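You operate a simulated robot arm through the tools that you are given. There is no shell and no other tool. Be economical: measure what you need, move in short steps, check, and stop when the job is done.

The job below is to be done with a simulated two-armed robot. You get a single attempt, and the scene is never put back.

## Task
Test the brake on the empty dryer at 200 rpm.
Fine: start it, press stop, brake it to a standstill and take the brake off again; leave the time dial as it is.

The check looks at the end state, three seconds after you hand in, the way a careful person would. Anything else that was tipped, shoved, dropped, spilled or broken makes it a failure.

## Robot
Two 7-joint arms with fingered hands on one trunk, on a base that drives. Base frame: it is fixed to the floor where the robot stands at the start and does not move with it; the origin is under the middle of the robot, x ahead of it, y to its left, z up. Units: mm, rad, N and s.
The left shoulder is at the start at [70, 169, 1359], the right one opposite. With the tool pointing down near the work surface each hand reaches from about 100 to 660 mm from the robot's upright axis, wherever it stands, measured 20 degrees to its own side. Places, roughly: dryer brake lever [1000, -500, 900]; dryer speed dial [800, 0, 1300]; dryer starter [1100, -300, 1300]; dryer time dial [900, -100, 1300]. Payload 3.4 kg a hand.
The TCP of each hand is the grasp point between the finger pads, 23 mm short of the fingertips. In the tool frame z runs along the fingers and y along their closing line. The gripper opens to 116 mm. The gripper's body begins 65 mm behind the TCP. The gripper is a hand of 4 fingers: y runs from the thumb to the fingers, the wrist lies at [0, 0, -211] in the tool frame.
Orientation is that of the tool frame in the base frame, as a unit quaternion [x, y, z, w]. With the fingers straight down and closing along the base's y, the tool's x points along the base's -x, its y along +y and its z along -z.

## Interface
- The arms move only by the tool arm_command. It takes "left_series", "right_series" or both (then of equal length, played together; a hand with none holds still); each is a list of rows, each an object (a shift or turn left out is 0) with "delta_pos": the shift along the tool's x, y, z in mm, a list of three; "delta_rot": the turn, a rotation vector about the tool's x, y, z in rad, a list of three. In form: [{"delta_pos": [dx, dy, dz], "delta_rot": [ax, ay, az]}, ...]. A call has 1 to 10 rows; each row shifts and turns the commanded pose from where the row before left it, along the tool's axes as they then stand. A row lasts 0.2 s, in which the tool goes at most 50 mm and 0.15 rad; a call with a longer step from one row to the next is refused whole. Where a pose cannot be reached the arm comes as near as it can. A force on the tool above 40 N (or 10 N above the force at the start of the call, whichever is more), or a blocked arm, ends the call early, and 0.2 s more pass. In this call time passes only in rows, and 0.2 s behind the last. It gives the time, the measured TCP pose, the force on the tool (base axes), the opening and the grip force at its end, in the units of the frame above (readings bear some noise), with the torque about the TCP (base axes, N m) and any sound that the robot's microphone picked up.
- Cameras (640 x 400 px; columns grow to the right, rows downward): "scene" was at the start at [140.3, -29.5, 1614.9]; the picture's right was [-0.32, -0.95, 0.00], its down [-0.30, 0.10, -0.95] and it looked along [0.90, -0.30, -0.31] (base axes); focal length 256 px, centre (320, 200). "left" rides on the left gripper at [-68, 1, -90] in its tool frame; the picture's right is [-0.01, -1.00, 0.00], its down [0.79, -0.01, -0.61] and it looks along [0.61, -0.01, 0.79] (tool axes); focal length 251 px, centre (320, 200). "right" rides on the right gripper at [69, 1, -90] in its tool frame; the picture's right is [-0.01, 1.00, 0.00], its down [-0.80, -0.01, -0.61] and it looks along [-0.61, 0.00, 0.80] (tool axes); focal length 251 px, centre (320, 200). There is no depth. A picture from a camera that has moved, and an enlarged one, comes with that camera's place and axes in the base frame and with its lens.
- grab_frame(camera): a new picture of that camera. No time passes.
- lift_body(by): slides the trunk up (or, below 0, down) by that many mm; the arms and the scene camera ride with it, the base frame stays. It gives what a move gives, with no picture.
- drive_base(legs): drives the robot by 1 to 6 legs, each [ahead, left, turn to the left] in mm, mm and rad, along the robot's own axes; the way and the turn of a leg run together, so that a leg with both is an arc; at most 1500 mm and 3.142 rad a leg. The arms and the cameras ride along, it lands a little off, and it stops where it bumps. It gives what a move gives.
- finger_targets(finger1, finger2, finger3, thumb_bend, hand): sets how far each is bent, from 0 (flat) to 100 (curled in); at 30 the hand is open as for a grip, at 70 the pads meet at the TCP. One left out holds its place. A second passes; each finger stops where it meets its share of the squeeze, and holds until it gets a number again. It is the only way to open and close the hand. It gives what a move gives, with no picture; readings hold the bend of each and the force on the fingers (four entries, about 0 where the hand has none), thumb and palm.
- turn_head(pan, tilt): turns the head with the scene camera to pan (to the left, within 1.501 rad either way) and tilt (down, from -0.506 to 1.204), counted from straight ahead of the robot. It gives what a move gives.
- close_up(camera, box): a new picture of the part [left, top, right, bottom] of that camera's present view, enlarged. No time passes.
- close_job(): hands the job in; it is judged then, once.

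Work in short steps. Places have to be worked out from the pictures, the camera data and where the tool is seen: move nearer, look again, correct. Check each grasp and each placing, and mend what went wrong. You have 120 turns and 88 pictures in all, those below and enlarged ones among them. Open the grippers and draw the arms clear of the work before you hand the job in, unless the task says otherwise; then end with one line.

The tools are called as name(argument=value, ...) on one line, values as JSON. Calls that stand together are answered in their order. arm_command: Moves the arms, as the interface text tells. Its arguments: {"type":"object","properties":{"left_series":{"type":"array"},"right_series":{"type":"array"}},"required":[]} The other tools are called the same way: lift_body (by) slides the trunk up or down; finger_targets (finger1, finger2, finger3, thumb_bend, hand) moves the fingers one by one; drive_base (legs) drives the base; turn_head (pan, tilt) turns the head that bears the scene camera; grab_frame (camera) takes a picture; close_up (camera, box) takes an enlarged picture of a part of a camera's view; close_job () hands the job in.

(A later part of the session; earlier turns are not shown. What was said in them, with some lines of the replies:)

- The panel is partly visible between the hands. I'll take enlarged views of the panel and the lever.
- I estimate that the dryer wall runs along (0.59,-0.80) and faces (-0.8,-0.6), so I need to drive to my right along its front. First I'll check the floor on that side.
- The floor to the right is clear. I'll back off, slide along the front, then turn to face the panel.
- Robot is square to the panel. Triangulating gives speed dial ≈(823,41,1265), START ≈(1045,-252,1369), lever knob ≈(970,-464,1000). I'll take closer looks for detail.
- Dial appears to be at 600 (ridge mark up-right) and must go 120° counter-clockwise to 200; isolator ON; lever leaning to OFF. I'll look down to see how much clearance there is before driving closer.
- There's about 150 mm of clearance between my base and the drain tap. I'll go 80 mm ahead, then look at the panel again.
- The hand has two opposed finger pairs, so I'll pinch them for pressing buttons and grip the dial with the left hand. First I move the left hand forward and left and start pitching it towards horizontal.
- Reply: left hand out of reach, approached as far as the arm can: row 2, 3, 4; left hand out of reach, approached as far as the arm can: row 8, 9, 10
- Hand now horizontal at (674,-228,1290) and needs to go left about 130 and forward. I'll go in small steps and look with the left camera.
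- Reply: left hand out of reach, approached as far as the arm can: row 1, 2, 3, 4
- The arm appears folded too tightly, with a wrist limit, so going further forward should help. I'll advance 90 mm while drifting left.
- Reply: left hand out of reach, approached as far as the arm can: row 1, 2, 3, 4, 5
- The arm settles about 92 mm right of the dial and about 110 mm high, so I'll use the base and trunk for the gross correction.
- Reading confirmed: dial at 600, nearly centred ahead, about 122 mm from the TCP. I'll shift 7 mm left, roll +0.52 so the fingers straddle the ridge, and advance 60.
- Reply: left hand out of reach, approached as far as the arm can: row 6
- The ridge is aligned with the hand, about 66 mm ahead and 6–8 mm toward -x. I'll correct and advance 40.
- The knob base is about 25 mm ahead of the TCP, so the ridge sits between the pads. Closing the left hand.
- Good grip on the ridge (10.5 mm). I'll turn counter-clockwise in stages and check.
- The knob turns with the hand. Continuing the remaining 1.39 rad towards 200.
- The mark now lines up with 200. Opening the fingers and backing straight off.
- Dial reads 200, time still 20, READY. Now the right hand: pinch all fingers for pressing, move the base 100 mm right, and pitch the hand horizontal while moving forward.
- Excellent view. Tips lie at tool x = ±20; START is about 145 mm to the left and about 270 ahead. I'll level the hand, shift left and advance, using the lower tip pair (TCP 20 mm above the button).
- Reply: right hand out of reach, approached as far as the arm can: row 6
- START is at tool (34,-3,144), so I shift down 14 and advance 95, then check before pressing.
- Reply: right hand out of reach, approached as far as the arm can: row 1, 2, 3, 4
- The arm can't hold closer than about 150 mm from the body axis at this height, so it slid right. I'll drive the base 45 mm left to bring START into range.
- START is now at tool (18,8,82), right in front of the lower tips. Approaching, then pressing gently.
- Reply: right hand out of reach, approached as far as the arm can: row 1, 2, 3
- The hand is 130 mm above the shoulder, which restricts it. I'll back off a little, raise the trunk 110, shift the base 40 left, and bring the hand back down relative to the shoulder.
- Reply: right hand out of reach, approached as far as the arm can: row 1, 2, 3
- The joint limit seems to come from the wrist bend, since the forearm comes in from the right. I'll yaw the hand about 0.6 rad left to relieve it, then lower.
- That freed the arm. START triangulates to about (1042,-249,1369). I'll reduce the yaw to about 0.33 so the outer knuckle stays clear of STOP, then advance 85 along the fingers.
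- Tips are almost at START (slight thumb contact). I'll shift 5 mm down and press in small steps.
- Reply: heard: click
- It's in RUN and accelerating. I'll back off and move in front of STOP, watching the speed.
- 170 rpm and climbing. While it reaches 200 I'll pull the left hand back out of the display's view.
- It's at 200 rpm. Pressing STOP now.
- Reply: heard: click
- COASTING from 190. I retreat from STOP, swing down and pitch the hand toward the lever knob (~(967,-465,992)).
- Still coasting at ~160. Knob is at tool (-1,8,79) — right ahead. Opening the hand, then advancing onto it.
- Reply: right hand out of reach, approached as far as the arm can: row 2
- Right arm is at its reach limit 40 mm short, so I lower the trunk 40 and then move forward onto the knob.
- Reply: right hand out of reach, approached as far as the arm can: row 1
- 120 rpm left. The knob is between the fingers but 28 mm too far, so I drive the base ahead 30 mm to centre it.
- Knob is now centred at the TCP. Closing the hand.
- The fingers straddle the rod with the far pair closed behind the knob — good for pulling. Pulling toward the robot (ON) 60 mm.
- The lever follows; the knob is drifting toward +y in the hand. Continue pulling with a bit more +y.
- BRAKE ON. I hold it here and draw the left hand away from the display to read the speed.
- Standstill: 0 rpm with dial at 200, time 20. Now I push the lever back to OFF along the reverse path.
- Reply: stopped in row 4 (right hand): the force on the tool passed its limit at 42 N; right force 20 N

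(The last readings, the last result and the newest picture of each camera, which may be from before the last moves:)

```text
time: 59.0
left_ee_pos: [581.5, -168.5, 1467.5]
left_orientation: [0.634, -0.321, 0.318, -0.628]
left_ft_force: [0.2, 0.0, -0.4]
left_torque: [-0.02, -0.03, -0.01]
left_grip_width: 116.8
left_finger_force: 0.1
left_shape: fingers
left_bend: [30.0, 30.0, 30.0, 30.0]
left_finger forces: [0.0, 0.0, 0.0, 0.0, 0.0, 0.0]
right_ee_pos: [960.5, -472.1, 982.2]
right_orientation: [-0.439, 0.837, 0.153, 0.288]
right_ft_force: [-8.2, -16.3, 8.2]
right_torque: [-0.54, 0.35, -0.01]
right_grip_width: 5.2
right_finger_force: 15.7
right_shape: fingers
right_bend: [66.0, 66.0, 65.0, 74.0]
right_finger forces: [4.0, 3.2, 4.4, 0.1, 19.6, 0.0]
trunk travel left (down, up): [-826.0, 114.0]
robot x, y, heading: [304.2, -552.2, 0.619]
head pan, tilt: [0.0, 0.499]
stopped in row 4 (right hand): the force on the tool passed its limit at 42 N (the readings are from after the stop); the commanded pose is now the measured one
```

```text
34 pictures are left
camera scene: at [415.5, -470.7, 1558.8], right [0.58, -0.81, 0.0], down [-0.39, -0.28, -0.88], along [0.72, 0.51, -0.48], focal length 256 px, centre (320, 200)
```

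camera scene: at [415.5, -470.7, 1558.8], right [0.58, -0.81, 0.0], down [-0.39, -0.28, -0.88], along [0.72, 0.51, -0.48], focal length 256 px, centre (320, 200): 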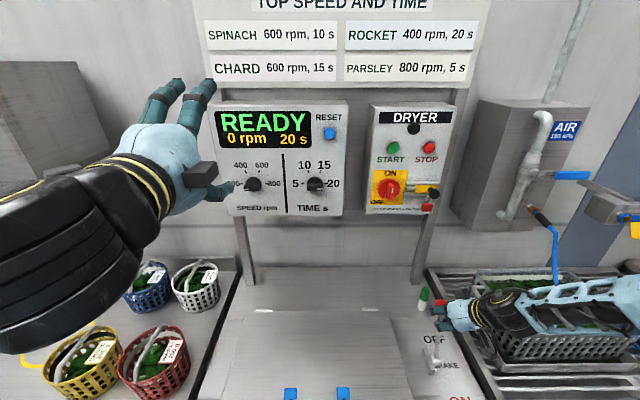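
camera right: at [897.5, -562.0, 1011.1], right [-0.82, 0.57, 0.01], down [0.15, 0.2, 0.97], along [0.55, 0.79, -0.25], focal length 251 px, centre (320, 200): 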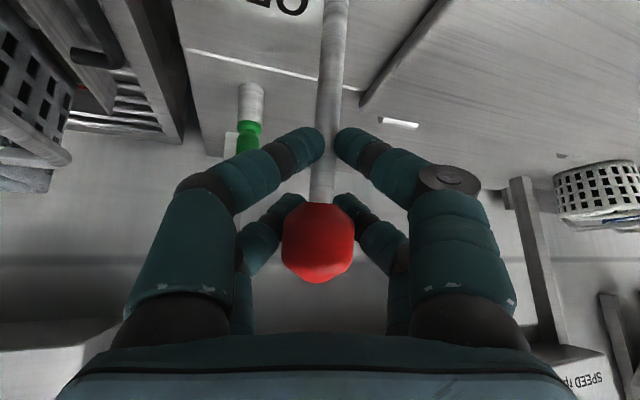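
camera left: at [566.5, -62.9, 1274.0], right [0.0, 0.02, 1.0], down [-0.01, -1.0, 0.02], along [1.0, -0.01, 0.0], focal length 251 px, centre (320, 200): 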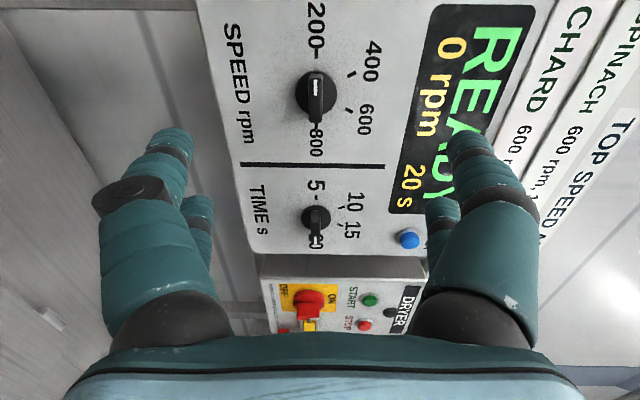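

READY, 0 rpm, and the lever is back at its OFF stop. Now open the hand and withdraw along the fingers.

finger_targets(hand="right", finger1=30, finger2=30, finger3=30, thumb_bend=30)

arm_command(right_series=[{"delta_pos": [0, 0, -30]}, {"delta_pos": [0, 0, -40]}, {"delta_pos": [0, 0, -40]}, {"delta_pos": [0, 0, -40]}])

grab_frame(camera="right")

grab_frame(camera="scene")

```text
time: 60.0
left_ee_pos: [587.8, -162.3, 1465.6]
left_orientation: [0.636, -0.321, 0.316, -0.626]
left_ft_force: [0.7, 0.6, -0.6]
left_torque: [0.0, 0.01, 0.01]
left_grip_width: 116.8
left_finger_force: 0.1
left_shape: fingers
left_bend: [30.0, 30.0, 30.0, 30.0]
left_finger forces: [0.0, 0.1, 0.0, 0.0, 0.0, 0.0]
right_ee_pos: [963.2, -466.9, 980.1]
right_orientation: [-0.439, 0.838, 0.152, 0.287]
right_ft_force: [-0.1, -0.5, 0.6]
right_torque: [0.02, -0.01, 0.02]
right_grip_width: 116.5
right_finger_force: 0.0
right_shape: fingers
right_bend: [30.0, 30.0, 30.0, 30.0]
right_finger forces: [0.0, 0.1, 0.0, 0.0, 0.0, 0.0]
trunk travel left (down, up): [-826.0, 114.0]
robot x, y, heading: [303.8, -549.9, 0.625]
head pan, tilt: [0.0, 0.499]
```

```text
time: 61.0
left_ee_pos: [584.4, -165.3, 1466.7]
left_orientation: [0.635, -0.321, 0.316, -0.628]
left_ft_force: [-1.2, 0.3, 0.4]
left_torque: [0.01, -0.01, 0.01]
left_grip_width: 116.8
left_finger_force: 0.0
left_shape: fingers
left_bend: [30.0, 30.0, 30.0, 30.0]
left_finger forces: [0.0, 0.0, 0.0, 0.0, 0.1, 0.0]
right_ee_pos: [909.7, -542.4, 1101.0]
right_orientation: [-0.439, 0.837, 0.153, 0.288]
right_ft_force: [-0.4, 0.6, 0.8]
right_torque: [-0.05, 0.0, 0.01]
right_grip_width: 116.7
right_finger_force: 0.1
right_shape: fingers
right_bend: [30.0, 30.0, 30.0, 30.0]
right_finger forces: [0.0, 0.0, 0.0, 0.0, 0.1, 0.1]
trunk travel left (down, up): [-826.0, 114.0]
robot x, y, heading: [305.1, -551.8, 0.62]
head pan, tilt: [0.0, 0.499]
```

```text
33 pictures are left
camera right: at [847.9, -632.8, 1130.3], right [-0.82, 0.57, 0.01], down [0.15, 0.2, 0.97], along [0.55, 0.79, -0.25], focal length 251 px, centre (320, 200)
```

right: 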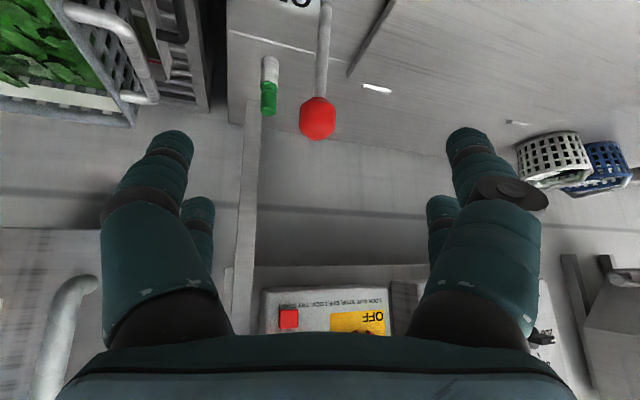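

```text
32 pictures are left
camera scene: at [417.9, -467.2, 1558.5], right [0.58, -0.81, 0.0], down [-0.39, -0.28, -0.88], along [0.71, 0.51, -0.48], focal length 256 px, centre (320, 200)
```

scene: 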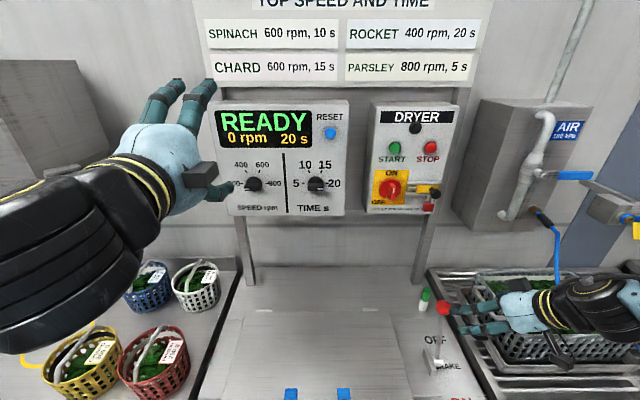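

Lever OFF, READY, 0 rpm. I'll back the base away so both arms are clear, and take a final look.

drive_base(legs=[[-250, 0, 0]])

grab_frame(camera="scene")

close_up(camera="scene", box=[200, 100, 480, 330])

```text
time: 62.8
left_ee_pos: [387.8, -308.1, 1465.3]
left_orientation: [0.636, -0.322, 0.317, -0.626]
left_ft_force: [0.9, 0.1, -0.2]
left_torque: [0.0, 0.04, -0.02]
left_grip_width: 116.6
left_finger_force: 0.1
left_shape: fingers
left_bend: [30.0, 30.0, 30.0, 30.0]
left_finger forces: [0.0, 0.0, 0.0, 0.0, 0.0, 0.0]
right_ee_pos: [711.9, -687.3, 1099.0]
right_orientation: [-0.439, 0.838, 0.153, 0.285]
right_ft_force: [0.4, -0.6, 0.5]
right_torque: [-0.01, 0.04, 0.03]
right_grip_width: 116.8
right_finger_force: 0.1
right_shape: fingers
right_bend: [30.0, 30.0, 30.0, 30.0]
right_finger forces: [0.0, 0.0, 0.0, 0.0, 0.0, 0.0]
trunk travel left (down, up): [-826.0, 114.0]
robot x, y, heading: [103.3, -693.1, 0.626]
head pan, tilt: [0.0, 0.499]
```

```text
31 pictures are left
camera scene: at [221.0, -609.4, 1558.0], right [0.58, -0.81, 0.0], down [-0.39, -0.28, -0.88], along [0.71, 0.51, -0.48], focal length 256 px, centre (320, 200)
```

scene: 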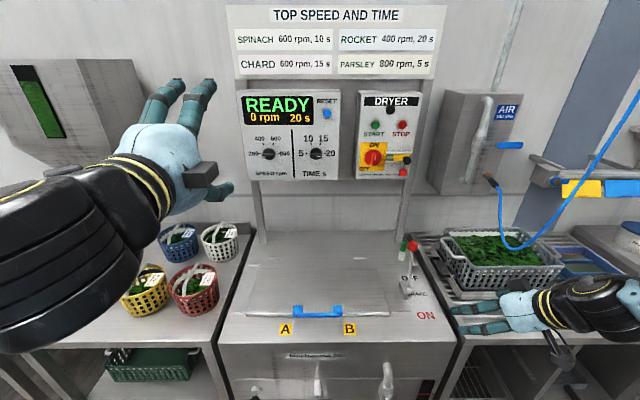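

```text
1.74 times, centred on (340, 215) of scene
camera zoom: at [221.0, -609.4, 1558.0], right [0.58, -0.81, 0.0], down [-0.39, -0.28, -0.88], along [0.71, 0.51, -0.48], focal length 446 px, centre (285, 174)
```

zoom: 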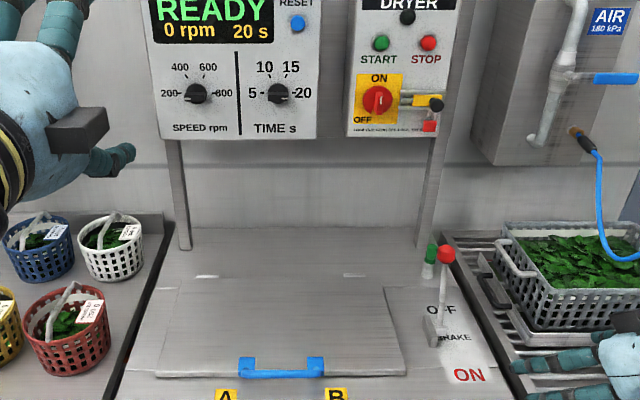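

Everything is in its final state: speed dial at 200, time dial at 20, READY at 0 rpm, lever OFF, hands open and clear. Handing in.

close_job()

```text
The job is handed in.
```

The brake test at 200 rpm is done: I started the empty dryer, pressed stop, braked it from coasting to 0 rpm and put the brake lever back to OFF; the time dial is still at 20 s and the speed dial, which was at 600, is now at 200.
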